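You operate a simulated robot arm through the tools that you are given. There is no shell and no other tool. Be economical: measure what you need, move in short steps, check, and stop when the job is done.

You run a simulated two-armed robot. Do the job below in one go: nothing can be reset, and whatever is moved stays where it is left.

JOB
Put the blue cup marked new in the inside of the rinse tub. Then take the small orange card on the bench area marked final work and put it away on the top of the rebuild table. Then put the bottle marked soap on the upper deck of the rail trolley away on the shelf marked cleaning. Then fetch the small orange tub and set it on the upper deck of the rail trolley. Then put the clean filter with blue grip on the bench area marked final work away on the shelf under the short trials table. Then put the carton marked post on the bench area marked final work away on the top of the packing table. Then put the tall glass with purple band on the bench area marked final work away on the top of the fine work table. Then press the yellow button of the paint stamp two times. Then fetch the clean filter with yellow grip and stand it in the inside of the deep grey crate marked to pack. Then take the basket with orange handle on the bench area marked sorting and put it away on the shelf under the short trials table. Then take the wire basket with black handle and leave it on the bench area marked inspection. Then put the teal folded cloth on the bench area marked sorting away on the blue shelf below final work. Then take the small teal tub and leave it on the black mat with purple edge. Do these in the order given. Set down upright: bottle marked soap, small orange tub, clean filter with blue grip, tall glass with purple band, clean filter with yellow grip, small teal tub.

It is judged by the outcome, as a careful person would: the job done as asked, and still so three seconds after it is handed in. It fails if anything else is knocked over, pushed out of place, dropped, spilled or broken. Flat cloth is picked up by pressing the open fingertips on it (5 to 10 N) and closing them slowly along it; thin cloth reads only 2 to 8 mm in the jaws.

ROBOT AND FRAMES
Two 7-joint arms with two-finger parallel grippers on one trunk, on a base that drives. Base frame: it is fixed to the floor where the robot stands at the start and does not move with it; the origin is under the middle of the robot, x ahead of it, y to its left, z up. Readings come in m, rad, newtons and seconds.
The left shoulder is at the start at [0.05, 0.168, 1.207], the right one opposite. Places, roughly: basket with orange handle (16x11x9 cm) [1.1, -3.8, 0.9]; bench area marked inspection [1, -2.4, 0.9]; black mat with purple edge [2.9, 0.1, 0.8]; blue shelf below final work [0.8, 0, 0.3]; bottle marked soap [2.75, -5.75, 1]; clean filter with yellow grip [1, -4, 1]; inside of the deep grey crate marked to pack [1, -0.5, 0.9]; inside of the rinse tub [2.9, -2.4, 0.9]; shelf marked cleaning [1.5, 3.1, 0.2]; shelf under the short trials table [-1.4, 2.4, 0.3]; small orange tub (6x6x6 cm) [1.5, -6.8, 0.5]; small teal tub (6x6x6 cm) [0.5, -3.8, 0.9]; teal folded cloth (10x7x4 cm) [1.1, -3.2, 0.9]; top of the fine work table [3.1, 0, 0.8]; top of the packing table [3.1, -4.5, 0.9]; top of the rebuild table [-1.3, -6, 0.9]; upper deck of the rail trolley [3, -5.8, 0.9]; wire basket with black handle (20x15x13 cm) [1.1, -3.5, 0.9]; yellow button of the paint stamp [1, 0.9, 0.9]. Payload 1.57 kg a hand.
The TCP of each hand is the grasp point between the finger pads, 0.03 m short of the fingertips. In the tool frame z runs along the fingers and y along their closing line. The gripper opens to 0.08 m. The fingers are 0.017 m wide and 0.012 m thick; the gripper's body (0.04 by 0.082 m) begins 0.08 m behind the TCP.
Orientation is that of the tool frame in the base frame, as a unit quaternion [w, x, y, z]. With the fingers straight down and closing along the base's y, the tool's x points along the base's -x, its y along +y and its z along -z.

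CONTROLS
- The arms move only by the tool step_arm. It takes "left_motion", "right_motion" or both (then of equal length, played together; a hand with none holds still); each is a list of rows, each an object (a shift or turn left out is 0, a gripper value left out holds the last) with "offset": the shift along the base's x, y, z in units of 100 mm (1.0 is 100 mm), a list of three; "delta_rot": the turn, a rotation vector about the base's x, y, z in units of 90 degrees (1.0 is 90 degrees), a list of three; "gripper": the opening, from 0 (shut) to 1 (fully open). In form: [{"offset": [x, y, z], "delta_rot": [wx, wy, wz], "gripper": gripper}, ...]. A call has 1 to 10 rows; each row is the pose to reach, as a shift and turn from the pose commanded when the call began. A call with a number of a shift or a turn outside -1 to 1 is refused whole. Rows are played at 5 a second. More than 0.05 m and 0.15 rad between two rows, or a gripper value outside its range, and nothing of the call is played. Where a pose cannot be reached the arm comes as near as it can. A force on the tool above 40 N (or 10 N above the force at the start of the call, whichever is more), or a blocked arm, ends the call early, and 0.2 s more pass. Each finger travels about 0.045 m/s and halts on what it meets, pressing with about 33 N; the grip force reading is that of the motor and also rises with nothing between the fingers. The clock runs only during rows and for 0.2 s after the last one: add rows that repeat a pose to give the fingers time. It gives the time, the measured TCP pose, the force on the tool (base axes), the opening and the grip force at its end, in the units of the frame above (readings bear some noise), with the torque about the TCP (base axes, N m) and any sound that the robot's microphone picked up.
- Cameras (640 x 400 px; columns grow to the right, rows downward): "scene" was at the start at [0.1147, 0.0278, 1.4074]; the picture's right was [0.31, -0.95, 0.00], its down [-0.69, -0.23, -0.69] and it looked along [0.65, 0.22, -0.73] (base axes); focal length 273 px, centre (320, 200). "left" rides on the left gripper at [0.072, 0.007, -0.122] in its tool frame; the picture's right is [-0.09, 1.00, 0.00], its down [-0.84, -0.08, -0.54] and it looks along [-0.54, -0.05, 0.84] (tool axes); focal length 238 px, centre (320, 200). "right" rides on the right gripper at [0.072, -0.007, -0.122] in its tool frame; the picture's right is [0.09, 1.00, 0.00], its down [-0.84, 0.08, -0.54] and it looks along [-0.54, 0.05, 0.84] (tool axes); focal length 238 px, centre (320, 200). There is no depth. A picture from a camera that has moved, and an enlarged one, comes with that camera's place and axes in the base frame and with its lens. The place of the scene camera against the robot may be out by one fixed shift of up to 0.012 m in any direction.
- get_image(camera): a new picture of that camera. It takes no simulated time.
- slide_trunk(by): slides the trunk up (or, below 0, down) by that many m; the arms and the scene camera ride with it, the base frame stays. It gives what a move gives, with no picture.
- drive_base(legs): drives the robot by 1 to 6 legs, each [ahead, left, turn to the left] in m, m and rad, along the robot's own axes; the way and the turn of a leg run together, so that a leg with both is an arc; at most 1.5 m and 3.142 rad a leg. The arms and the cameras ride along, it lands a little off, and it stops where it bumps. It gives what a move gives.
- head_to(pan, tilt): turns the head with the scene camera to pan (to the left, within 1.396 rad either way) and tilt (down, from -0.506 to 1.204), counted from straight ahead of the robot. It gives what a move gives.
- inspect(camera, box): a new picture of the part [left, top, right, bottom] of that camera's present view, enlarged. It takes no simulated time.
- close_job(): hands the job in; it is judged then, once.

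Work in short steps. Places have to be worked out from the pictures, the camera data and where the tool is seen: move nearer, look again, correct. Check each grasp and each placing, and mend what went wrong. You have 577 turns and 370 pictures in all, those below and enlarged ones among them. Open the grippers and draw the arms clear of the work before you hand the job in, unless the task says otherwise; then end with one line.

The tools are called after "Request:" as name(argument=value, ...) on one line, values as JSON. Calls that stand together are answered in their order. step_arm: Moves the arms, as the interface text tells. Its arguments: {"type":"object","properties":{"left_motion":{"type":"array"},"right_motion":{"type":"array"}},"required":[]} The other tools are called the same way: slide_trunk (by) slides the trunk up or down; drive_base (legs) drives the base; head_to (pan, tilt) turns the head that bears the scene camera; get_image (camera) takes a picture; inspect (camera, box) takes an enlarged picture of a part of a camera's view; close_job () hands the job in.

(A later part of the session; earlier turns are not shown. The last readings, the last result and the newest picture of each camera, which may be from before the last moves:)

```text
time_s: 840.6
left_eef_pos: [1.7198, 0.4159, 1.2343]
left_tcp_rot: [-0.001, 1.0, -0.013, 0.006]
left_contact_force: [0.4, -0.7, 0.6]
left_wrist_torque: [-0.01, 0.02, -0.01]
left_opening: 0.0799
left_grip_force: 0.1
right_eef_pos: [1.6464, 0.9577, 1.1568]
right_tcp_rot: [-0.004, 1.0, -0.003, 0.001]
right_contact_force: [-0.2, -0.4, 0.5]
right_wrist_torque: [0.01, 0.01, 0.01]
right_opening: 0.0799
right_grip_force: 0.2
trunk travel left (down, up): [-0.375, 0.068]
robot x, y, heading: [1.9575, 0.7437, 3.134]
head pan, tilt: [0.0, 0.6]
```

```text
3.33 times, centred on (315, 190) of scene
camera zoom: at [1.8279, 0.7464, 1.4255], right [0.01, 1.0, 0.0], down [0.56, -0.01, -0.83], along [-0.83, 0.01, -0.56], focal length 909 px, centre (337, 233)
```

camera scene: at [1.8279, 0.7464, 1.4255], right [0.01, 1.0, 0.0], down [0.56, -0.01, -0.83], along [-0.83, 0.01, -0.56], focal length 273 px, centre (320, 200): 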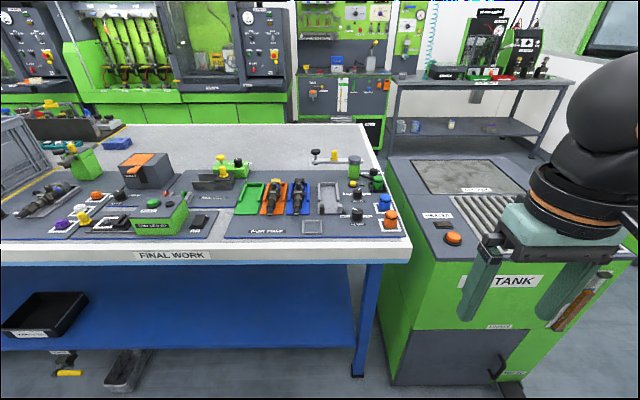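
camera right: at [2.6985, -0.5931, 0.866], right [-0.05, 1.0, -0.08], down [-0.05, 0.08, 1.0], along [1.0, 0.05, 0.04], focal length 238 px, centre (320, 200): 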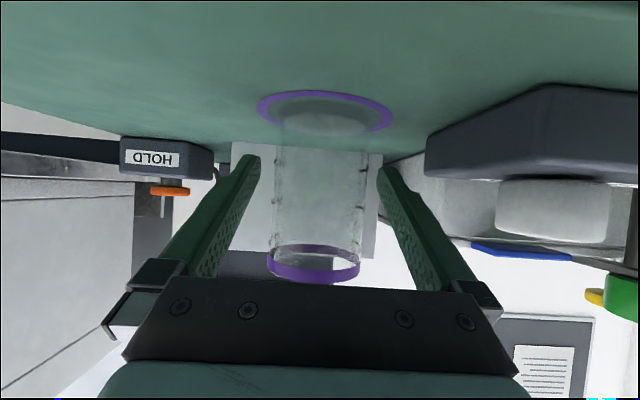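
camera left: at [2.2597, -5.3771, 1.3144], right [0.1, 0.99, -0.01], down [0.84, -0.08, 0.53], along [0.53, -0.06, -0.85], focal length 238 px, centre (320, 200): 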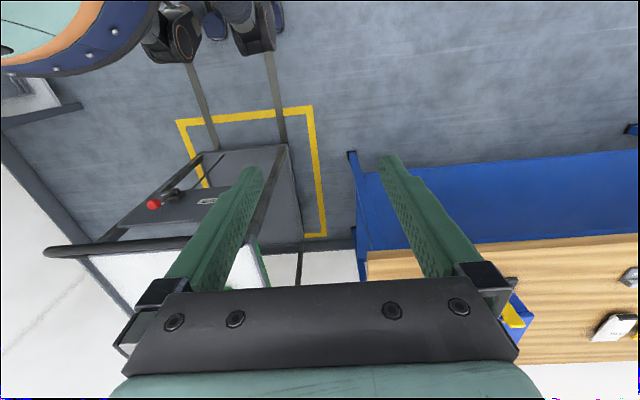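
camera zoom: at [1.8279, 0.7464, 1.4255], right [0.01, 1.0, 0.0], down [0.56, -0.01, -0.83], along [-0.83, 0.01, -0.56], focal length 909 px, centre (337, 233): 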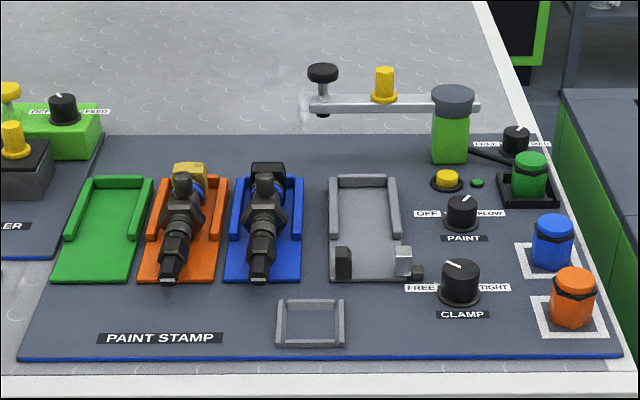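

The yellow push-button of the PAINT STAMP panel is at about (0.978,0.877,0.92). I drive up to the bench (edge x≈1.305), close the right gripper and extend with a 45° forward tilt.

Request:
drive_base(legs=[[0.36, 0, 0.006]])

Request:
step_arm(right_motion=[{"offset": [-0.4, -0.1, 0], "gripper": 0.5}, {"offset": [-0.8, -0.2, 0], "gripper": 0.2}, {"offset": [-1.0, -0.4, 0], "gripper": 0}])

Request:
step_arm(right_motion=[{"offset": [-0.2, 0, 0], "delta_rot": [0, 0.09, 0]}, {"offset": [-0.4, 0, 0], "delta_rot": [0, 0.18, 0]}, {"offset": [-0.6, 0, 0], "delta_rot": [0, 0.27, 0]}, {"offset": [-0.8, 0, 0], "delta_rot": [0, 0.36, 0]}, {"offset": [-1.0, 0, 0], "delta_rot": [0, 0.45, 0]}, {"offset": [-1.0, 0, 0], "delta_rot": [0, 0.5, 0], "gripper": 0}])

Request:
get_image(camera="right")

Request:
get_image(camera="scene")

```text
time_s: 842.9
left_eef_pos: [1.358, 0.4171, 1.2338]
left_tcp_rot: [-0.001, 1.0, -0.011, 0.006]
left_contact_force: [0.0, -0.1, 0.5]
left_wrist_torque: [-0.02, -0.02, -0.03]
left_opening: 0.0799
left_grip_force: 0.1
right_eef_pos: [1.2823, 0.9588, 1.1569]
right_tcp_rot: [-0.003, 1.0, -0.002, 0.001]
right_contact_force: [-0.3, -0.4, -0.2]
right_wrist_torque: [-0.03, 0.0, -0.01]
right_opening: 0.08
right_grip_force: 0.1
trunk travel left (down, up): [-0.375, 0.068]
robot x, y, heading: [1.5966, 0.7455, 3.135]
head pan, tilt: [0.0, 0.6]
```

```text
time_s: 843.7
left_eef_pos: [1.358, 0.4169, 1.2333]
left_tcp_rot: [-0.002, 1.0, -0.011, 0.005]
left_contact_force: [-0.3, 0.4, 0.0]
left_wrist_torque: [0.02, 0.01, 0.03]
left_opening: 0.08
left_grip_force: 0.1
right_eef_pos: [1.1812, 0.9207, 1.1613]
right_tcp_rot: [-0.003, 1.0, -0.003, 0.002]
right_contact_force: [-0.5, -0.3, -0.7]
right_wrist_torque: [0.05, -0.02, -0.06]
right_opening: 0.0139
right_grip_force: 0.4
trunk travel left (down, up): [-0.375, 0.068]
robot x, y, heading: [1.5943, 0.742, 3.134]
head pan, tilt: [0.0, 0.6]
```

```text
time_s: 845.1
left_eef_pos: [1.3583, 0.418, 1.2338]
left_tcp_rot: [-0.001, 1.0, -0.012, 0.005]
left_contact_force: [-0.6, 0.2, 0.7]
left_wrist_torque: [0.03, 0.02, 0.0]
left_opening: 0.0801
left_grip_force: 0.0
right_eef_pos: [1.0835, 0.9184, 1.1597]
right_tcp_rot: [-0.003, 0.924, -0.004, -0.383]
right_contact_force: [-0.1, 0.3, -0.4]
right_wrist_torque: [0.02, -0.02, 0.03]
right_opening: 0.0
right_grip_force: 21.5
trunk travel left (down, up): [-0.375, 0.068]
robot x, y, heading: [1.599, 0.7439, 3.135]
head pan, tilt: [0.0, 0.6]
```

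```text
165 pictures are left
camera right: at [1.2211, 0.9246, 1.195], right [0.06, -1.0, -0.07], down [-0.21, -0.08, 0.97], along [-0.98, -0.04, -0.21], focal length 238 px, centre (320, 200)
```

right: 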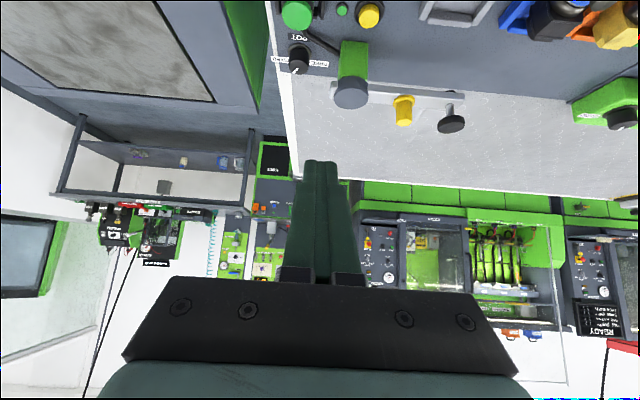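

```text
164 pictures are left
camera scene: at [1.4658, 0.7491, 1.4255], right [0.01, 1.0, 0.0], down [0.56, 0.0, -0.83], along [-0.83, 0.01, -0.56], focal length 273 px, centre (320, 200)
```

scene: 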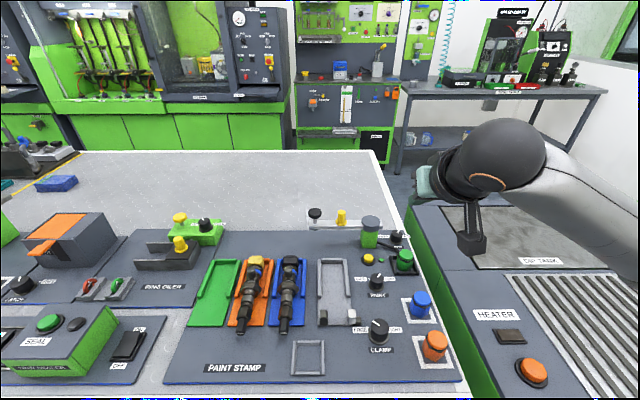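

Button ≈ (0.985,0.875). I bring the closed fingertips above it at z≈0.98 and check.

Request:
step_arm(right_motion=[{"offset": [-0.3, -0.2, -0.2]}, {"offset": [-0.6, -0.4, -0.5]}, {"offset": [-0.77, -0.43, -0.9]}, {"offset": [-0.77, -0.43, -1.0]}])

Request:
step_arm(right_motion=[{"offset": [0, 0, -0.3]}, {"offset": [0, 0, -0.55]}])

Request:
get_image(camera="right")

Request:
inspect(camera="scene", box=[310, 190, 450, 300])

```text
time_s: 846.1
left_eef_pos: [1.3581, 0.4179, 1.233]
left_tcp_rot: [-0.001, 1.0, -0.012, 0.005]
left_contact_force: [0.3, -0.9, 0.4]
left_wrist_torque: [-0.02, -0.02, -0.01]
left_opening: 0.0798
left_grip_force: 0.1
right_eef_pos: [1.0055, 0.8782, 1.0569]
right_tcp_rot: [-0.003, 0.924, -0.004, -0.382]
right_contact_force: [0.3, 0.5, -0.4]
right_wrist_torque: [0.02, -0.04, -0.02]
right_opening: 0.0
right_grip_force: 21.1
trunk travel left (down, up): [-0.375, 0.068]
robot x, y, heading: [1.5976, 0.747, 3.133]
head pan, tilt: [0.0, 0.6]
```

```text
time_s: 846.7
left_eef_pos: [1.3584, 0.4171, 1.2327]
left_tcp_rot: [0.0, 1.0, -0.011, 0.005]
left_contact_force: [-0.2, -0.1, -0.1]
left_wrist_torque: [-0.02, -0.01, 0.02]
left_opening: 0.0799
left_grip_force: 0.1
right_eef_pos: [1.0061, 0.8769, 1.0006]
right_tcp_rot: [-0.003, 0.924, -0.004, -0.382]
right_contact_force: [-0.7, -0.3, -0.1]
right_wrist_torque: [0.0, 0.02, 0.0]
right_opening: 0.0001
right_grip_force: 21.2
trunk travel left (down, up): [-0.375, 0.068]
robot x, y, heading: [1.5935, 0.7465, 3.135]
head pan, tilt: [0.0, 0.6]
```

```text
163 pictures are left
camera right: at [1.1435, 0.8823, 1.0367], right [0.06, -1.0, -0.07], down [-0.21, -0.08, 0.97], along [-0.98, -0.04, -0.21], focal length 238 px, centre (320, 200)
```

right: 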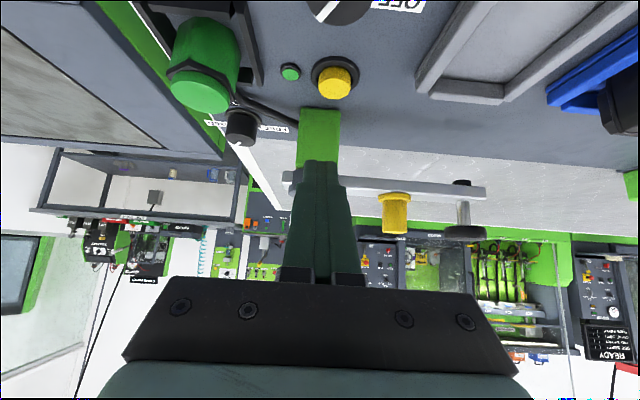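

```text
3.64 times, centred on (380, 245) of scene
camera zoom: at [1.4656, 0.7491, 1.4255], right [0.01, 1.0, 0.0], down [0.56, 0.0, -0.83], along [-0.82, 0.01, -0.56], focal length 992 px, centre (102, 36)
```

zoom: 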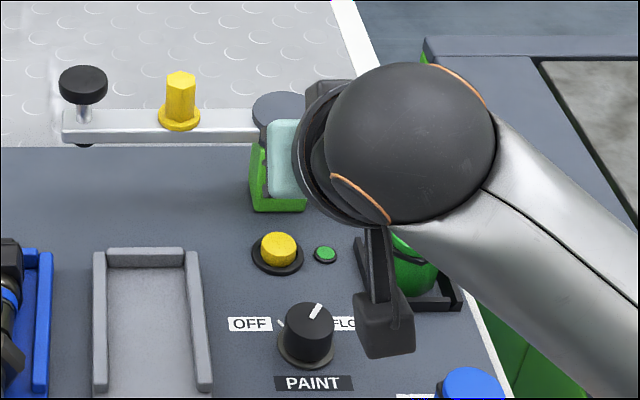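

Refined by triangulation: button top (0.990,0.871,0.914). I adjust y by −6 mm and lower to just above contact.

Request:
step_arm(right_motion=[{"offset": [0, -0.06, -0.2]}, {"offset": [0, -0.06, -0.4]}, {"offset": [0, -0.06, -0.52]}])

Request:
get_image(camera="right")

Request:
inspect(camera="scene", box=[310, 190, 450, 300])

```text
time_s: 847.5
left_eef_pos: [1.3582, 0.4185, 1.233]
left_tcp_rot: [-0.001, 1.0, -0.011, 0.005]
left_contact_force: [0.0, 0.0, 0.0]
left_wrist_torque: [0.0, 0.04, 0.02]
left_opening: 0.08
left_grip_force: 0.0
right_eef_pos: [1.005, 0.8729, 0.9497]
right_tcp_rot: [-0.003, 0.924, -0.004, -0.382]
right_contact_force: [0.1, -0.3, -0.1]
right_wrist_torque: [-0.02, 0.01, 0.01]
right_opening: 0.0
right_grip_force: 21.1
trunk travel left (down, up): [-0.375, 0.068]
robot x, y, heading: [1.5939, 0.7481, 3.137]
head pan, tilt: [0.0, 0.6]
```

```text
161 pictures are left
camera right: at [1.1442, 0.8773, 0.985], right [0.06, -1.0, -0.07], down [-0.21, -0.08, 0.97], along [-0.98, -0.04, -0.22], focal length 238 px, centre (320, 200)
```

right: 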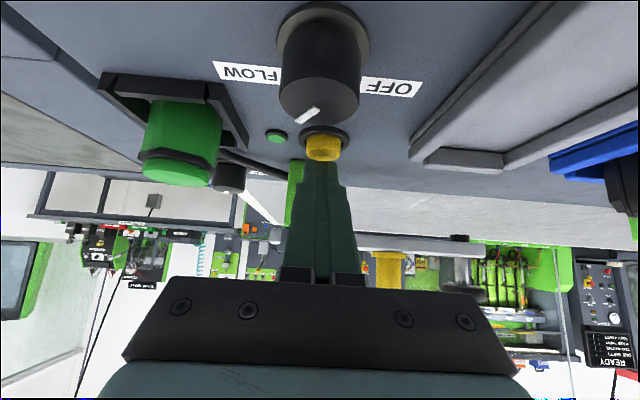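

```text
3.64 times, centred on (380, 245) of scene
camera zoom: at [1.4656, 0.749, 1.4255], right [0.01, 1.0, 0.0], down [0.56, 0.0, -0.83], along [-0.83, 0.01, -0.56], focal length 992 px, centre (102, 36)
```

zoom: 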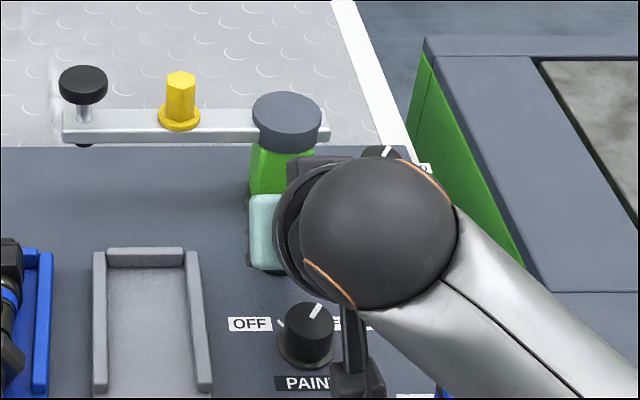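

The wrist camera would come near the CLAMP knob at this tilt; I raise, reduce the tilt to 30°, and come down again.

Request:
step_arm(right_motion=[{"offset": [0, 0, 0.3]}, {"offset": [0, 0, 0.4], "delta_rot": [0, -0.08, 0]}, {"offset": [-0.07, -0.01, 0.4], "delta_rot": [0, -0.167, 0]}, {"offset": [-0.07, -0.01, 0.4], "delta_rot": [0, -0.167, 0]}])

Request:
step_arm(right_motion=[{"offset": [0, 0, -0.2]}, {"offset": [0, 0, -0.35]}])

Request:
get_image(camera="right")

Request:
get_image(camera="scene")

```text
time_s: 848.5
left_eef_pos: [1.3585, 0.4193, 1.234]
left_tcp_rot: [-0.001, 1.0, -0.012, 0.005]
left_contact_force: [-0.2, -0.1, -0.1]
left_wrist_torque: [-0.03, 0.02, -0.02]
left_opening: 0.0799
left_grip_force: 0.0
right_eef_pos: [1.0, 0.8696, 0.9899]
right_tcp_rot: [-0.003, 0.967, -0.003, -0.256]
right_contact_force: [0.4, -1.0, 0.2]
right_wrist_torque: [0.0, -0.03, 0.0]
right_opening: 0.0001
right_grip_force: 21.0
trunk travel left (down, up): [-0.375, 0.068]
robot x, y, heading: [1.5954, 0.7435, 3.135]
head pan, tilt: [0.0, 0.6]
```

```text
time_s: 849.1
left_eef_pos: [1.3581, 0.4175, 1.2325]
left_tcp_rot: [-0.001, 1.0, -0.011, 0.005]
left_contact_force: [-0.8, -0.5, -0.5]
left_wrist_torque: [-0.01, -0.04, -0.05]
left_opening: 0.0804
left_grip_force: 0.1
right_eef_pos: [1.0002, 0.8683, 0.9539]
right_tcp_rot: [-0.003, 0.966, -0.002, -0.257]
right_contact_force: [0.1, 0.0, -0.5]
right_wrist_torque: [-0.02, 0.01, -0.01]
right_opening: 0.0001
right_grip_force: 21.6
trunk travel left (down, up): [-0.375, 0.068]
robot x, y, heading: [1.5956, 0.7451, 3.13]
head pan, tilt: [0.0, 0.6]
```

```text
159 pictures are left
camera right: at [1.1245, 0.8743, 1.0243], right [0.07, -1.0, -0.05], down [-0.46, -0.08, 0.89], along [-0.89, -0.04, -0.46], focal length 238 px, centre (320, 200)
```

right: 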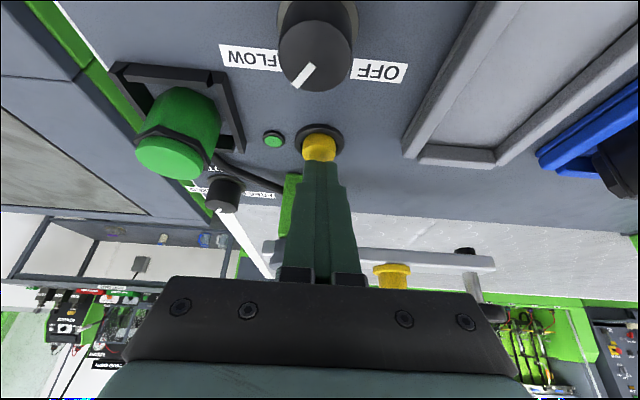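

```text
158 pictures are left
camera scene: at [1.4656, 0.749, 1.4255], right [0.01, 1.0, 0.0], down [0.56, 0.0, -0.83], along [-0.82, 0.01, -0.56], focal length 273 px, centre (320, 200)
```

scene: 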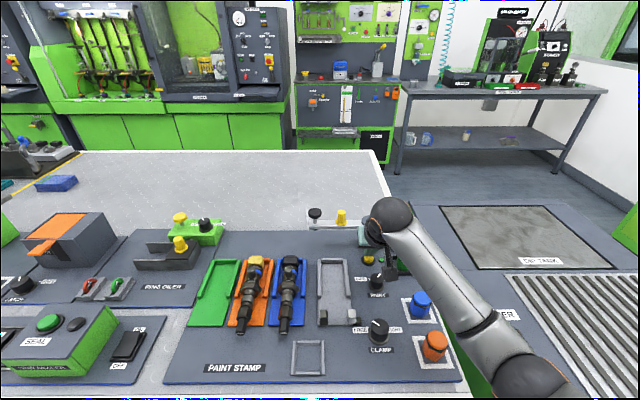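

Tip is aligned above the button. First press: lower in 3 mm steps.

Request:
step_arm(right_motion=[{"offset": [0, 0, -0.04]}, {"offset": [0, 0, -0.08]}, {"offset": [0, 0, -0.11]}, {"offset": [0, 0, -0.14]}])

```text
time_s: 850.1
left_eef_pos: [1.3602, 0.4175, 1.2347]
left_tcp_rot: [-0.001, 1.0, -0.011, 0.005]
left_contact_force: [1.5, -0.5, 0.2]
left_wrist_torque: [0.01, 0.02, 0.0]
left_opening: 0.0799
left_grip_force: 0.1
right_eef_pos: [0.9993, 0.8688, 0.9453]
right_tcp_rot: [-0.003, 0.965, -0.003, -0.262]
right_contact_force: [2.7, 0.8, 15.7]
right_wrist_torque: [0.05, 0.03, -0.06]
right_opening: 0.0
right_grip_force: 21.2
trunk travel left (down, up): [-0.375, 0.068]
robot x, y, heading: [1.5947, 0.7474, 3.138]
head pan, tilt: [0.0, 0.6]
heard: click
```

A click was heard: first press done. I look at whether anything changed, then release fully upward.

Request:
step_arm(right_motion=[{"offset": [0, 0, 0.15]}, {"offset": [0, 0, 0.3]}, {"offset": [0, 0, 0.3]}, {"offset": [0, 0, 0.3]}])

Request:
get_image(camera="right")

```text
time_s: 851.1
left_eef_pos: [1.3576, 0.4207, 1.2341]
left_tcp_rot: [-0.001, 1.0, -0.011, 0.005]
left_contact_force: [-0.2, -0.5, -0.3]
left_wrist_torque: [-0.01, -0.02, 0.03]
left_opening: 0.0797
left_grip_force: 0.0
right_eef_pos: [0.9994, 0.8689, 0.9708]
right_tcp_rot: [-0.003, 0.966, -0.004, -0.258]
right_contact_force: [-0.1, -0.5, 0.9]
right_wrist_torque: [-0.01, 0.02, -0.01]
right_opening: 0.0003
right_grip_force: 21.4
trunk travel left (down, up): [-0.375, 0.068]
robot x, y, heading: [1.5958, 0.7497, 3.135]
head pan, tilt: [0.0, 0.6]
```

```text
157 pictures are left
camera right: at [1.1238, 0.8742, 1.0413], right [0.07, -1.0, -0.05], down [-0.46, -0.08, 0.89], along [-0.89, -0.04, -0.46], focal length 238 px, centre (320, 200)
```

right: 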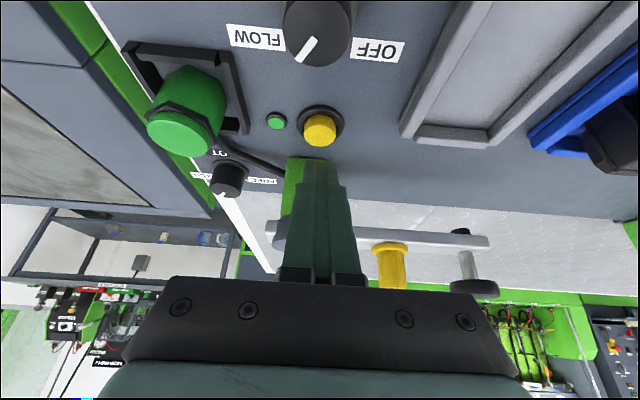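

Button popped back up. Second press to the same depth.

Request:
step_arm(right_motion=[{"offset": [0, 0, -0.15]}, {"offset": [0, 0, -0.22]}, {"offset": [0, 0, -0.26]}, {"offset": [0, 0, -0.29]}, {"offset": [0, 0, -0.31]}])

Request:
step_arm(right_motion=[{"offset": [0, 0, 0.15]}, {"offset": [0, 0, 0.5]}, {"offset": [0, 0, 0.9]}])

```text
time_s: 852.3
left_eef_pos: [1.3592, 0.4175, 1.2334]
left_tcp_rot: [-0.001, 1.0, -0.011, 0.004]
left_contact_force: [0.3, -0.6, 0.5]
left_wrist_torque: [0.03, 0.0, 0.02]
left_opening: 0.0798
left_grip_force: 0.1
right_eef_pos: [0.9998, 0.87, 0.9458]
right_tcp_rot: [-0.002, 0.965, -0.004, -0.262]
right_contact_force: [2.0, 3.5, 14.8]
right_wrist_torque: [0.13, 0.03, -0.03]
right_opening: 0.0
right_grip_force: 21.3
trunk travel left (down, up): [-0.375, 0.068]
robot x, y, heading: [1.595, 0.7432, 3.14]
head pan, tilt: [0.0, 0.6]
heard: click
```

```text
time_s: 853.1
left_eef_pos: [1.3586, 0.419, 1.2334]
left_tcp_rot: [0.0, 1.0, -0.011, 0.005]
left_contact_force: [1.0, 0.1, -1.4]
left_wrist_torque: [0.0, -0.01, 0.01]
left_opening: 0.08
left_grip_force: 0.1
right_eef_pos: [0.9986, 0.8686, 1.029]
right_tcp_rot: [-0.004, 0.966, -0.004, -0.258]
right_contact_force: [-0.1, 0.5, -0.6]
right_wrist_torque: [0.02, -0.03, 0.01]
right_opening: 0.0001
right_grip_force: 21.2
trunk travel left (down, up): [-0.375, 0.068]
robot x, y, heading: [1.5931, 0.7432, 3.135]
head pan, tilt: [0.0, 0.6]
```

Two presses done (two clicks). Next the yellow-grip filter at about (1,−4). I raise and un-tilt the hand, back off and strafe south facing the bench.

Request:
step_arm(right_motion=[{"offset": [0.2, 0, 0.4], "delta_rot": [0, -0.08, 0]}, {"offset": [0.4, 0, 0.8], "delta_rot": [0, -0.16, 0]}, {"offset": [0.7, 0, 1.0], "delta_rot": [0, -0.24, 0]}, {"offset": [1.0, 0, 1.0], "delta_rot": [0, -0.333, 0], "gripper": 1.0}])

Request:
step_arm(right_motion=[{"offset": [0.4, 0, 0.2], "gripper": 1.0}, {"offset": [0.8, 0, 0.4]}, {"offset": [1.0, 0, 0.4]}])

Request:
drive_base(legs=[[-0.37, 0, 0.006], [0, 1.4, 0], [0, 1.4, 0]])

```text
time_s: 854.1
left_eef_pos: [1.3596, 0.4182, 1.2326]
left_tcp_rot: [-0.001, 1.0, -0.011, 0.006]
left_contact_force: [-0.1, 0.4, 0.5]
left_wrist_torque: [0.0, -0.01, -0.01]
left_opening: 0.0801
left_grip_force: 0.0
right_eef_pos: [1.1003, 0.8733, 1.1337]
right_tcp_rot: [-0.004, 1.0, -0.003, 0.002]
right_contact_force: [0.2, 0.6, 0.3]
right_wrist_torque: [0.01, 0.0, 0.02]
right_opening: 0.032
right_grip_force: 0.2
trunk travel left (down, up): [-0.375, 0.068]
robot x, y, heading: [1.5972, 0.7473, 3.134]
head pan, tilt: [0.0, 0.6]
```

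```text
time_s: 854.9
left_eef_pos: [1.3587, 0.4191, 1.2339]
left_tcp_rot: [-0.001, 1.0, -0.011, 0.005]
left_contact_force: [-0.4, 1.0, 0.1]
left_wrist_torque: [0.0, -0.02, -0.03]
left_opening: 0.08
left_grip_force: 0.0
right_eef_pos: [1.2021, 0.8706, 1.1703]
right_tcp_rot: [-0.004, 1.0, -0.003, 0.001]
right_contact_force: [0.3, -0.2, -0.2]
right_wrist_torque: [-0.01, -0.02, 0.03]
right_opening: 0.08
right_grip_force: 0.1
trunk travel left (down, up): [-0.375, 0.068]
robot x, y, heading: [1.5962, 0.7476, 3.134]
head pan, tilt: [0.0, 0.6]
```

```text
time_s: 870.4
left_eef_pos: [1.7791, -2.3791, 1.234]
left_tcp_rot: [-0.001, 1.0, 0.006, 0.006]
left_contact_force: [-0.1, -0.4, -0.8]
left_wrist_torque: [0.0, 0.04, -0.02]
left_opening: 0.0802
left_grip_force: 0.0
right_eef_pos: [1.608, -1.9332, 1.1717]
right_tcp_rot: [-0.004, 1.0, 0.015, 0.003]
right_contact_force: [0.3, -0.3, -0.1]
right_wrist_torque: [0.02, 0.0, -0.01]
right_opening: 0.0799
right_grip_force: 0.1
trunk travel left (down, up): [-0.375, 0.068]
robot x, y, heading: [2.0061, -2.0428, -3.116]
head pan, tilt: [0.0, 0.6]
```

Request:
drive_base(legs=[[0, 0, -0.026], [0, 1.4, 0], [0, 0.65, 0]])

Request:
head_to(pan=-0.1, tilt=0.55)

Request:
get_image(camera="scene")

```text
time_s: 881.0
left_eef_pos: [1.8027, -4.4363, 1.2348]
left_tcp_rot: [-0.001, 1.0, 0.002, 0.006]
left_contact_force: [-0.2, -0.1, -0.1]
left_wrist_torque: [0.0, -0.01, -0.03]
left_opening: 0.0796
left_grip_force: 0.1
right_eef_pos: [1.633, -3.9892, 1.1708]
right_tcp_rot: [-0.004, 1.0, 0.01, 0.001]
right_contact_force: [-0.8, 0.4, -0.4]
right_wrist_torque: [0.04, 0.0, 0.0]
right_opening: 0.0801
right_grip_force: 0.0
trunk travel left (down, up): [-0.375, 0.068]
robot x, y, heading: [2.0338, -4.1027, -3.123]
head pan, tilt: [0.0, 0.6]
```

```text
time_s: 881.7
left_eef_pos: [1.8029, -4.4371, 1.2328]
left_tcp_rot: [0.0, 1.0, 0.002, 0.006]
left_contact_force: [0.0, -0.6, -0.3]
left_wrist_torque: [0.0, -0.02, 0.01]
left_opening: 0.0801
left_grip_force: 0.0
right_eef_pos: [1.6336, -3.9878, 1.1709]
right_tcp_rot: [-0.003, 1.0, 0.011, 0.001]
right_contact_force: [0.2, 0.3, 0.3]
right_wrist_torque: [0.01, 0.01, 0.0]
right_opening: 0.0802
right_grip_force: 0.1
trunk travel left (down, up): [-0.375, 0.068]
robot x, y, heading: [2.035, -4.1027, -3.119]
head pan, tilt: [-0.099, 0.55]
```

```text
156 pictures are left
camera scene: at [1.8998, -4.0944, 1.43], right [0.08, 1.0, 0.0], down [0.52, -0.04, -0.85], along [-0.85, 0.07, -0.52], focal length 273 px, centre (320, 200)
```

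scene: 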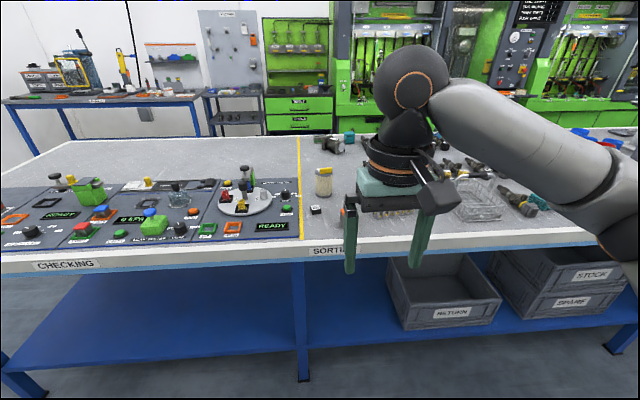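

The yellow-grip filter stands at about (0.983,−4.0) beside the yellow line. I zoom in on it and the rest of the sorting area.

Request:
inspect(camera="scene", box=[270, 140, 400, 240])

```text
4.00 times, centred on (335, 190) of scene
camera zoom: at [1.8998, -4.0944, 1.43], right [0.08, 1.0, 0.0], down [0.52, -0.04, -0.85], along [-0.85, 0.07, -0.52], focal length 1091 px, centre (260, 240)
```

zoom: 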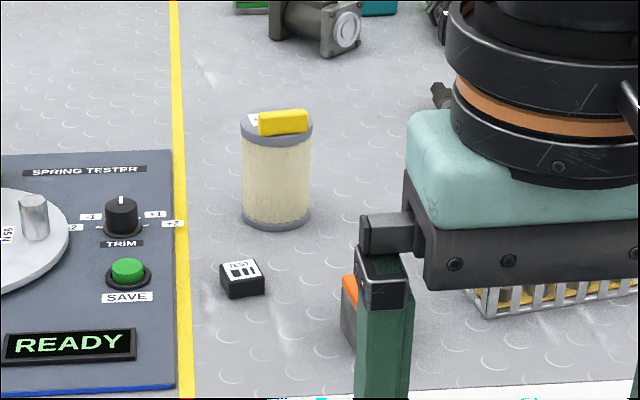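

I drive up to the bench edge with the filter slightly to my right, and rotate the gripper 90°.

Request:
drive_base(legs=[[0, 0.065, -0.022], [0.44, 0, 0]])

Request:
step_arm(right_motion=[{"offset": [0, 0, 0], "delta_rot": [0, 0, 0.09]}, {"offset": [-0.1, 0, 0], "delta_rot": [0, 0, 0.18]}, {"offset": [-0.2, 0, 0], "delta_rot": [0, 0, 0.27]}, {"offset": [-0.3, 0, 0], "delta_rot": [0, 0, 0.36]}, {"offset": [-0.4, 0, 0], "delta_rot": [0, 0, 0.45]}, {"offset": [-0.5, 0, 0], "delta_rot": [0, 0, 0.54]}, {"offset": [-0.6, 0, 0], "delta_rot": [0, 0, 0.63]}, {"offset": [-0.7, 0, 0], "delta_rot": [0, 0, 0.72]}, {"offset": [-0.8, 0, 0], "delta_rot": [0, 0, 0.81]}, {"offset": [-0.9, 0, 0], "delta_rot": [0, 0, 0.9]}])

Request:
step_arm(right_motion=[{"offset": [-0.3, 0, 0], "delta_rot": [0, 0, 0.09]}, {"offset": [-0.6, 0, 0], "delta_rot": [0, 0, 0.1]}])

Request:
get_image(camera="right")

Request:
get_image(camera="scene")

```text
time_s: 884.9
left_eef_pos: [1.3598, -4.4922, 1.2326]
left_tcp_rot: [0.0, 1.0, -0.012, 0.005]
left_contact_force: [0.4, -0.7, 0.1]
left_wrist_torque: [0.04, -0.03, 0.03]
left_opening: 0.0798
left_grip_force: 0.0
right_eef_pos: [1.2026, -4.0407, 1.1694]
right_tcp_rot: [-0.003, 1.0, -0.001, 0.001]
right_contact_force: [-0.1, 0.9, 0.4]
right_wrist_torque: [-0.02, -0.01, 0.01]
right_opening: 0.08
right_grip_force: 0.1
trunk travel left (down, up): [-0.375, 0.068]
robot x, y, heading: [1.5997, -4.1631, 3.135]
head pan, tilt: [-0.099, 0.55]
```

```text
time_s: 887.1
left_eef_pos: [1.3616, -4.4918, 1.2333]
left_tcp_rot: [0.0, 1.0, -0.012, 0.005]
left_contact_force: [0.3, 0.2, -0.2]
left_wrist_torque: [0.03, 0.01, 0.03]
left_opening: 0.0802
left_grip_force: 0.0
right_eef_pos: [1.1122, -4.0421, 1.1702]
right_tcp_rot: [-0.004, 0.762, 0.648, -0.001]
right_contact_force: [0.1, -0.3, 0.1]
right_wrist_torque: [0.02, 0.02, 0.01]
right_opening: 0.08
right_grip_force: 0.0
trunk travel left (down, up): [-0.375, 0.068]
robot x, y, heading: [1.6002, -4.1657, 3.133]
head pan, tilt: [-0.099, 0.55]
```

```text
time_s: 887.7
left_eef_pos: [1.3612, -4.4943, 1.2321]
left_tcp_rot: [-0.001, 1.0, -0.011, 0.006]
left_contact_force: [0.3, 0.1, -0.3]
left_wrist_torque: [0.0, -0.02, -0.01]
left_opening: 0.08
left_grip_force: 0.1
right_eef_pos: [1.0526, -4.0416, 1.1719]
right_tcp_rot: [-0.004, 0.708, 0.706, -0.001]
right_contact_force: [0.3, 0.3, -0.6]
right_wrist_torque: [0.03, 0.02, -0.02]
right_opening: 0.0803
right_grip_force: 0.1
trunk travel left (down, up): [-0.375, 0.068]
robot x, y, heading: [1.5976, -4.1661, 3.134]
head pan, tilt: [-0.099, 0.55]
```

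```text
154 pictures are left
camera right: at [1.0485, -3.97, 1.2946], right [1.0, 0.09, -0.01], down [0.08, -0.84, 0.54], along [0.04, -0.54, -0.84], focal length 238 px, centre (320, 200)
```

right: 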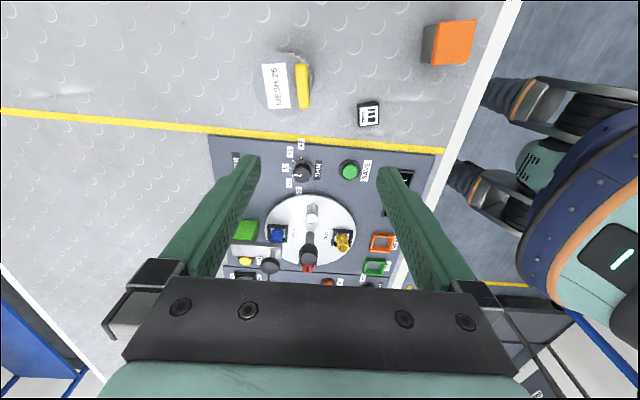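

```text
153 pictures are left
camera scene: at [1.4673, -4.1534, 1.43], right [0.11, 0.99, 0.0], down [0.52, -0.06, -0.85], along [-0.85, 0.09, -0.52], focal length 273 px, centre (320, 200)
```

scene: 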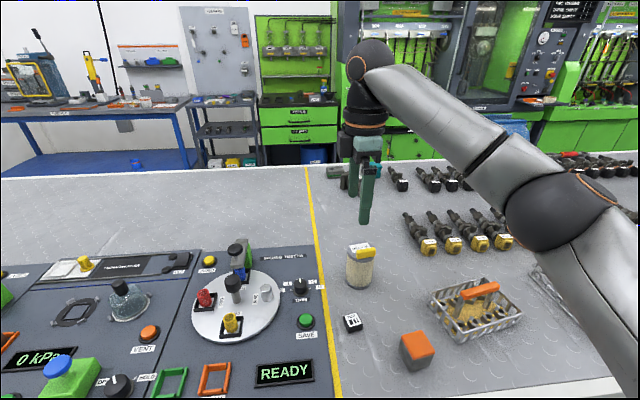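

Wrist view: tab at (1.029,−4.007), already aligned with the jaws. I move over it and descend partway.

Request:
step_arm(right_motion=[{"offset": [-0.15, 0.2, -0.2], "gripper": 0.6}, {"offset": [-0.24, 0.35, -0.4], "gripper": 0.6}, {"offset": [-0.24, 0.35, -0.7], "gripper": 0.6}])

Request:
get_image(camera="right")

```text
time_s: 888.5
left_eef_pos: [1.362, -4.4935, 1.2336]
left_tcp_rot: [0.0, 1.0, -0.012, 0.005]
left_contact_force: [-0.3, 0.6, 0.5]
left_wrist_torque: [-0.01, -0.01, -0.01]
left_opening: 0.08
left_grip_force: 0.1
right_eef_pos: [1.0294, -4.0039, 1.0989]
right_tcp_rot: [-0.003, 0.708, 0.706, -0.001]
right_contact_force: [-0.3, -0.3, 0.2]
right_wrist_torque: [0.02, 0.0, 0.01]
right_opening: 0.0479
right_grip_force: 0.0
trunk travel left (down, up): [-0.375, 0.068]
robot x, y, heading: [1.5933, -4.163, 3.137]
head pan, tilt: [-0.099, 0.55]
```

```text
152 pictures are left
camera right: at [1.0258, -3.9321, 1.2224], right [1.0, 0.09, -0.01], down [0.08, -0.84, 0.54], along [0.04, -0.54, -0.84], focal length 238 px, centre (320, 200)
```

right: 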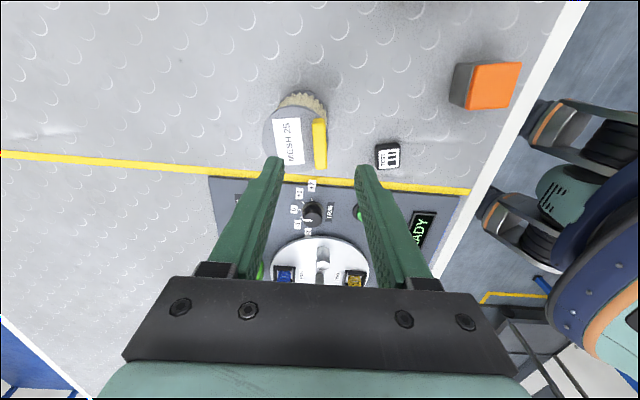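

Centred. I descend to TCP z≈1.027 and close.

Request:
step_arm(right_motion=[{"offset": [0, -0.02, -0.3]}, {"offset": [0, -0.02, -0.6]}, {"offset": [0, -0.02, -0.72]}, {"offset": [0, -0.02, -0.72], "gripper": 0.3}, {"offset": [0, -0.02, -0.72], "gripper": 0.1}, {"offset": [0, -0.02, -0.72], "gripper": 0}, {"offset": [0, -0.02, -0.72], "gripper": 0}, {"offset": [0, -0.02, -0.72], "gripper": 0}])

Request:
get_image(camera="right")

```text
time_s: 890.3
left_eef_pos: [1.3616, -4.4931, 1.2332]
left_tcp_rot: [0.0, 1.0, -0.012, 0.005]
left_contact_force: [-0.5, -0.4, 0.0]
left_wrist_torque: [0.03, 0.01, -0.01]
left_opening: 0.0798
left_grip_force: 0.0
right_eef_pos: [1.0291, -4.0095, 1.0285]
right_tcp_rot: [-0.003, 0.708, 0.706, -0.002]
right_contact_force: [-0.9, -0.7, 0.4]
right_wrist_torque: [-0.09, 0.04, 0.0]
right_opening: 0.0114
right_grip_force: 28.9
trunk travel left (down, up): [-0.375, 0.068]
robot x, y, heading: [1.5968, -4.1636, 3.135]
head pan, tilt: [-0.099, 0.55]
```

```text
151 pictures are left
camera right: at [1.0249, -3.9376, 1.1513], right [1.0, 0.09, -0.01], down [0.08, -0.84, 0.54], along [0.04, -0.54, -0.84], focal length 238 px, centre (320, 200)
```

right: 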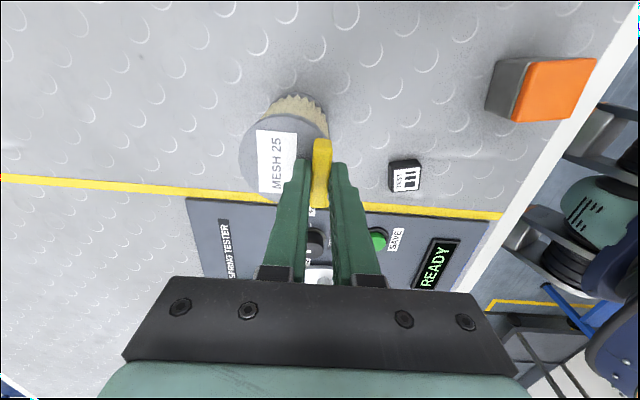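

Gripped (11 mm). I lift, retract, and back into the aisle.

Request:
step_arm(right_motion=[{"offset": [0, 0, 0.3]}, {"offset": [0, 0, 0.7]}, {"offset": [0, 0, 1.0]}])

Request:
step_arm(right_motion=[{"offset": [0, 0, 0.4]}, {"offset": [0.4, 0, 0.6]}, {"offset": [0.8, 0, 0.7]}, {"offset": [1.0, 0, 0.7]}])

Request:
get_image(camera="scene")

```text
time_s: 891.1
left_eef_pos: [1.3624, -4.4935, 1.2329]
left_tcp_rot: [0.0, 1.0, -0.011, 0.005]
left_contact_force: [-0.4, -0.1, -0.3]
left_wrist_torque: [-0.01, 0.03, -0.03]
left_opening: 0.0798
left_grip_force: 0.1
right_eef_pos: [1.0299, -4.0097, 1.128]
right_tcp_rot: [-0.003, 0.71, 0.705, -0.001]
right_contact_force: [-0.4, 0.4, -1.7]
right_wrist_torque: [0.02, -0.03, -0.01]
right_opening: 0.0112
right_grip_force: 29.1
trunk travel left (down, up): [-0.375, 0.068]
robot x, y, heading: [1.5991, -4.165, 3.133]
head pan, tilt: [-0.099, 0.55]
```

```text
time_s: 892.1
left_eef_pos: [1.362, -4.4925, 1.2327]
left_tcp_rot: [0.0, 1.0, -0.012, 0.005]
left_contact_force: [0.1, -0.3, 0.5]
left_wrist_torque: [-0.01, 0.04, -0.02]
left_opening: 0.0798
left_grip_force: 0.1
right_eef_pos: [1.1321, -4.0074, 1.1987]
right_tcp_rot: [-0.002, 0.709, 0.705, -0.001]
right_contact_force: [-0.2, -0.3, -1.9]
right_wrist_torque: [-0.01, 0.0, 0.0]
right_opening: 0.0116
right_grip_force: 28.7
trunk travel left (down, up): [-0.375, 0.068]
robot x, y, heading: [1.5983, -4.1646, 3.132]
head pan, tilt: [-0.099, 0.55]
```

```text
150 pictures are left
camera scene: at [1.4676, -4.1526, 1.43], right [0.11, 0.99, 0.0], down [0.52, -0.06, -0.85], along [-0.85, 0.09, -0.52], focal length 273 px, centre (320, 200)
```

scene: 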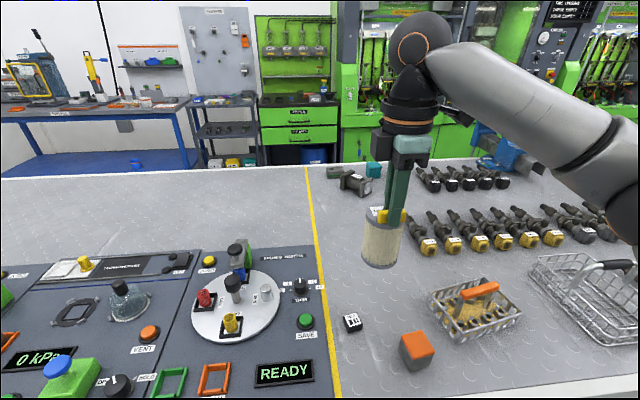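

Held. I back off and strafe north to the "to pack" crate.

Request:
drive_base(legs=[[-0.38, 0, 0.008], [0, -1.4, 0], [0, -1.4, 0]])

Request:
drive_base(legs=[[0, -0.68, 0]])

Request:
get_image(camera="scene")

```text
time_s: 907.8
left_eef_pos: [1.7429, -1.6719, 1.2337]
left_tcp_rot: [0.0, 1.0, -0.006, 0.005]
left_contact_force: [0.2, 1.6, 1.2]
left_wrist_torque: [0.01, 0.0, -0.01]
left_opening: 0.0798
left_grip_force: 0.1
right_eef_pos: [1.5073, -1.1899, 1.1977]
right_tcp_rot: [-0.003, 0.704, 0.71, -0.001]
right_contact_force: [0.8, 0.1, -1.6]
right_wrist_torque: [0.02, -0.04, -0.01]
right_opening: 0.0112
right_grip_force: 28.7
trunk travel left (down, up): [-0.375, 0.068]
robot x, y, heading: [1.9718, -1.3401, -3.137]
head pan, tilt: [-0.099, 0.55]
```

```text
time_s: 911.6
left_eef_pos: [1.738, -0.9843, 1.2327]
left_tcp_rot: [0.0, 1.0, -0.001, 0.005]
left_contact_force: [-0.4, -0.4, 0.3]
left_wrist_torque: [-0.02, 0.0, 0.0]
left_opening: 0.0798
left_grip_force: 0.1
right_eef_pos: [1.4977, -0.5056, 1.1979]
right_tcp_rot: [-0.003, 0.701, 0.713, -0.002]
right_contact_force: [0.2, 0.0, -1.6]
right_wrist_torque: [0.0, -0.04, -0.03]
right_opening: 0.0113
right_grip_force: 28.8
trunk travel left (down, up): [-0.375, 0.068]
robot x, y, heading: [1.967, -0.6525, -3.127]
head pan, tilt: [-0.099, 0.55]
```

```text
149 pictures are left
camera scene: at [1.8374, -0.643, 1.43], right [0.09, 1.0, 0.0], down [0.52, -0.04, -0.85], along [-0.85, 0.07, -0.52], focal length 273 px, centre (320, 200)
```

scene: 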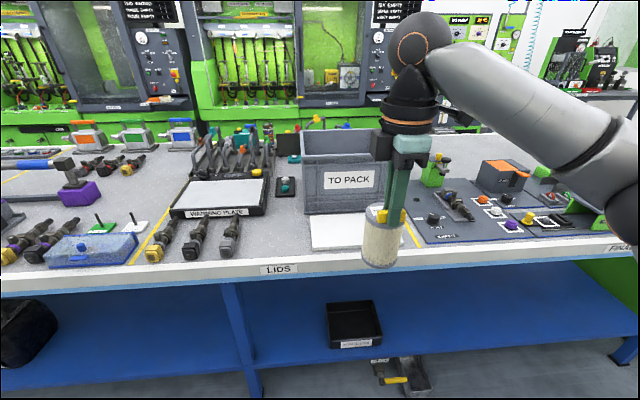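

Crate: x 0.77–1.07, y −0.63…−0.36, rim z≈1.10. I raise the trunk so the filter clears the rim, and drive up to the bench.

Request:
slide_trunk(by=0.065)

Request:
step_arm(right_motion=[{"offset": [0, 0, 0.15]}])

Request:
drive_base(legs=[[0.385, 0, -0.014]])

Request:
head_to(pan=-0.1, tilt=0.75)

Request:
get_image(camera="scene")

Request:
get_image(camera="right")

```text
time_s: 912.6
left_eef_pos: [1.7377, -0.9847, 1.2986]
left_tcp_rot: [0.0, 1.0, -0.001, 0.006]
left_contact_force: [0.1, 0.2, 1.0]
left_wrist_torque: [-0.03, 0.01, 0.0]
left_opening: 0.0803
left_grip_force: 0.0
right_eef_pos: [1.499, -0.505, 1.2641]
right_tcp_rot: [-0.005, 0.701, 0.713, -0.002]
right_contact_force: [-0.7, 0.4, -1.1]
right_wrist_torque: [-0.02, -0.04, 0.03]
right_opening: 0.0113
right_grip_force: 28.9
trunk travel left (down, up): [-0.44, 0.003]
robot x, y, heading: [1.9657, -0.6512, -3.125]
head pan, tilt: [-0.099, 0.55]
```

```text
time_s: 913.0
left_eef_pos: [1.7381, -0.984, 1.299]
left_tcp_rot: [-0.001, 1.0, -0.001, 0.006]
left_contact_force: [-0.4, -0.7, -0.3]
left_wrist_torque: [0.0, 0.0, 0.02]
left_opening: 0.0801
left_grip_force: 0.0
right_eef_pos: [1.4975, -0.5069, 1.279]
right_tcp_rot: [-0.003, 0.7, 0.714, -0.001]
right_contact_force: [0.7, -0.4, -1.6]
right_wrist_torque: [0.03, -0.04, 0.01]
right_opening: 0.0112
right_grip_force: 28.8
trunk travel left (down, up): [-0.44, 0.003]
robot x, y, heading: [1.9691, -0.6508, -3.132]
head pan, tilt: [-0.099, 0.55]
```

```text
time_s: 915.5
left_eef_pos: [1.3376, -0.978, 1.2981]
left_tcp_rot: [0.0, 1.0, -0.014, 0.005]
left_contact_force: [0.4, 0.4, -0.3]
left_wrist_torque: [0.04, -0.01, 0.04]
left_opening: 0.0798
left_grip_force: 0.0
right_eef_pos: [1.1093, -0.4924, 1.2789]
right_tcp_rot: [-0.004, 0.71, 0.704, -0.001]
right_contact_force: [0.3, 0.2, -0.7]
right_wrist_torque: [0.0, -0.06, 0.02]
right_opening: 0.0115
right_grip_force: 28.9
trunk travel left (down, up): [-0.44, 0.003]
robot x, y, heading: [1.5778, -0.6541, 3.13]
head pan, tilt: [-0.099, 0.55]
```

```text
time_s: 916.2
left_eef_pos: [1.3383, -0.9788, 1.2986]
left_tcp_rot: [0.0, 1.0, -0.013, 0.006]
left_contact_force: [0.3, 0.2, -0.6]
left_wrist_torque: [0.02, 0.01, -0.02]
left_opening: 0.0801
left_grip_force: 0.0
right_eef_pos: [1.1108, -0.4928, 1.2781]
right_tcp_rot: [-0.004, 0.711, 0.704, -0.001]
right_contact_force: [-0.3, 0.1, -0.9]
right_wrist_torque: [-0.04, -0.04, 0.02]
right_opening: 0.0115
right_grip_force: 29.6
trunk travel left (down, up): [-0.44, 0.003]
robot x, y, heading: [1.5792, -0.6565, 3.13]
head pan, tilt: [-0.099, 0.75]
```

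```text
148 pictures are left
camera scene: at [1.4538, -0.6407, 1.4777], right [0.11, 0.99, 0.0], down [0.68, -0.08, -0.73], along [-0.73, 0.08, -0.68], focal length 273 px, centre (320, 200)
```

scene: 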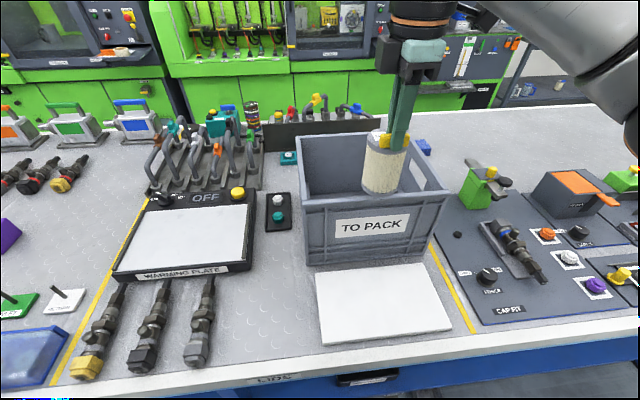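

```text
147 pictures are left
camera right: at [1.107, -0.4219, 1.4009], right [1.0, 0.08, -0.01], down [0.07, -0.84, 0.54], along [0.04, -0.54, -0.84], focal length 238 px, centre (320, 200)
```

right: 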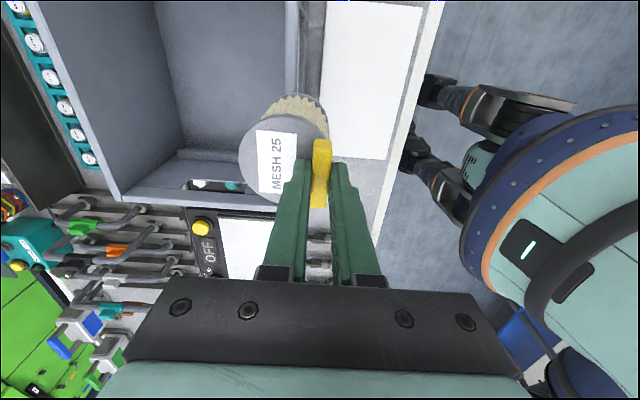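

Interior spans x≈0.79–1.07, y≈−0.61…−0.37. I extend the hand to x≈0.995, y≈−0.485 above it.

Request:
step_arm(right_motion=[{"offset": [-0.4, 0, 0]}, {"offset": [-0.8, 0.05, 0]}, {"offset": [-1.0, 0.08, 0]}])

Request:
step_arm(right_motion=[{"offset": [-0.15, 0, 0]}, {"offset": [-0.15, 0, -0.3]}, {"offset": [-0.15, 0, -0.6]}])

Request:
get_image(camera="right")

Request:
get_image(camera="scene")

```text
time_s: 917.0
left_eef_pos: [1.3359, -0.98, 1.2971]
left_tcp_rot: [-0.002, 1.0, -0.014, 0.006]
left_contact_force: [-0.4, -0.6, 0.0]
left_wrist_torque: [0.01, 0.0, 0.0]
left_opening: 0.0802
left_grip_force: 0.1
right_eef_pos: [1.0094, -0.4873, 1.2754]
right_tcp_rot: [-0.003, 0.71, 0.704, -0.002]
right_contact_force: [0.3, 0.7, -1.1]
right_wrist_torque: [0.04, -0.09, -0.03]
right_opening: 0.0115
right_grip_force: 28.9
trunk travel left (down, up): [-0.44, 0.003]
robot x, y, heading: [1.5789, -0.6546, 3.124]
head pan, tilt: [-0.099, 0.75]
```

```text
time_s: 917.8
left_eef_pos: [1.3383, -0.9789, 1.2988]
left_tcp_rot: [-0.001, 1.0, -0.014, 0.006]
left_contact_force: [-0.2, -0.1, 0.9]
left_wrist_torque: [0.03, 0.01, -0.01]
left_opening: 0.0799
left_grip_force: 0.1
right_eef_pos: [0.9929, -0.4864, 1.217]
right_tcp_rot: [-0.003, 0.712, 0.703, -0.002]
right_contact_force: [0.6, -1.0, -1.1]
right_wrist_torque: [0.01, -0.05, -0.01]
right_opening: 0.011
right_grip_force: 28.3
trunk travel left (down, up): [-0.44, 0.003]
robot x, y, heading: [1.5772, -0.6551, 3.131]
head pan, tilt: [-0.099, 0.75]
```

```text
146 pictures are left
camera right: at [0.9896, -0.4141, 1.3403], right [1.0, 0.08, -0.01], down [0.07, -0.84, 0.54], along [0.04, -0.54, -0.84], focal length 238 px, centre (320, 200)
```

right: 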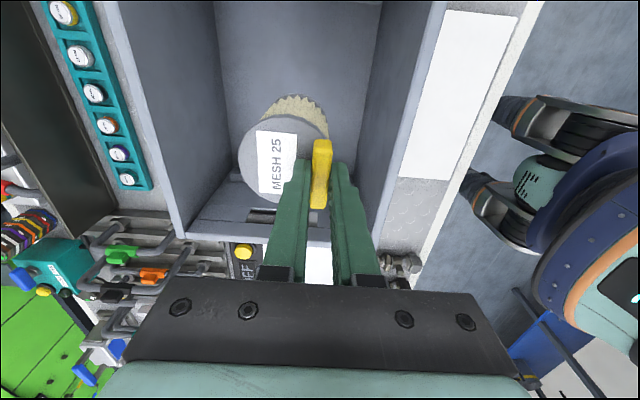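

```text
145 pictures are left
camera scene: at [1.4534, -0.6412, 1.4776], right [0.11, 0.99, 0.0], down [0.68, -0.08, -0.73], along [-0.73, 0.08, -0.68], focal length 273 px, centre (320, 200)
```

scene: 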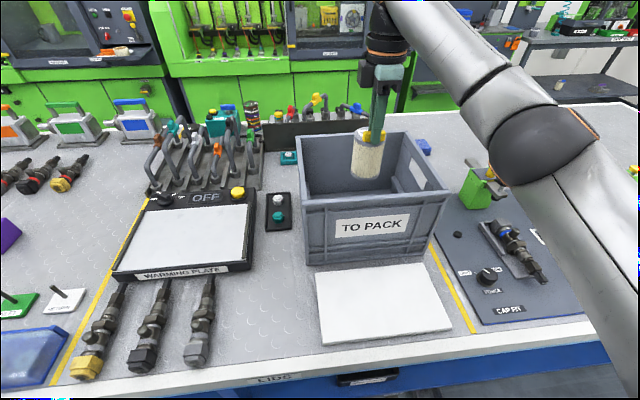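

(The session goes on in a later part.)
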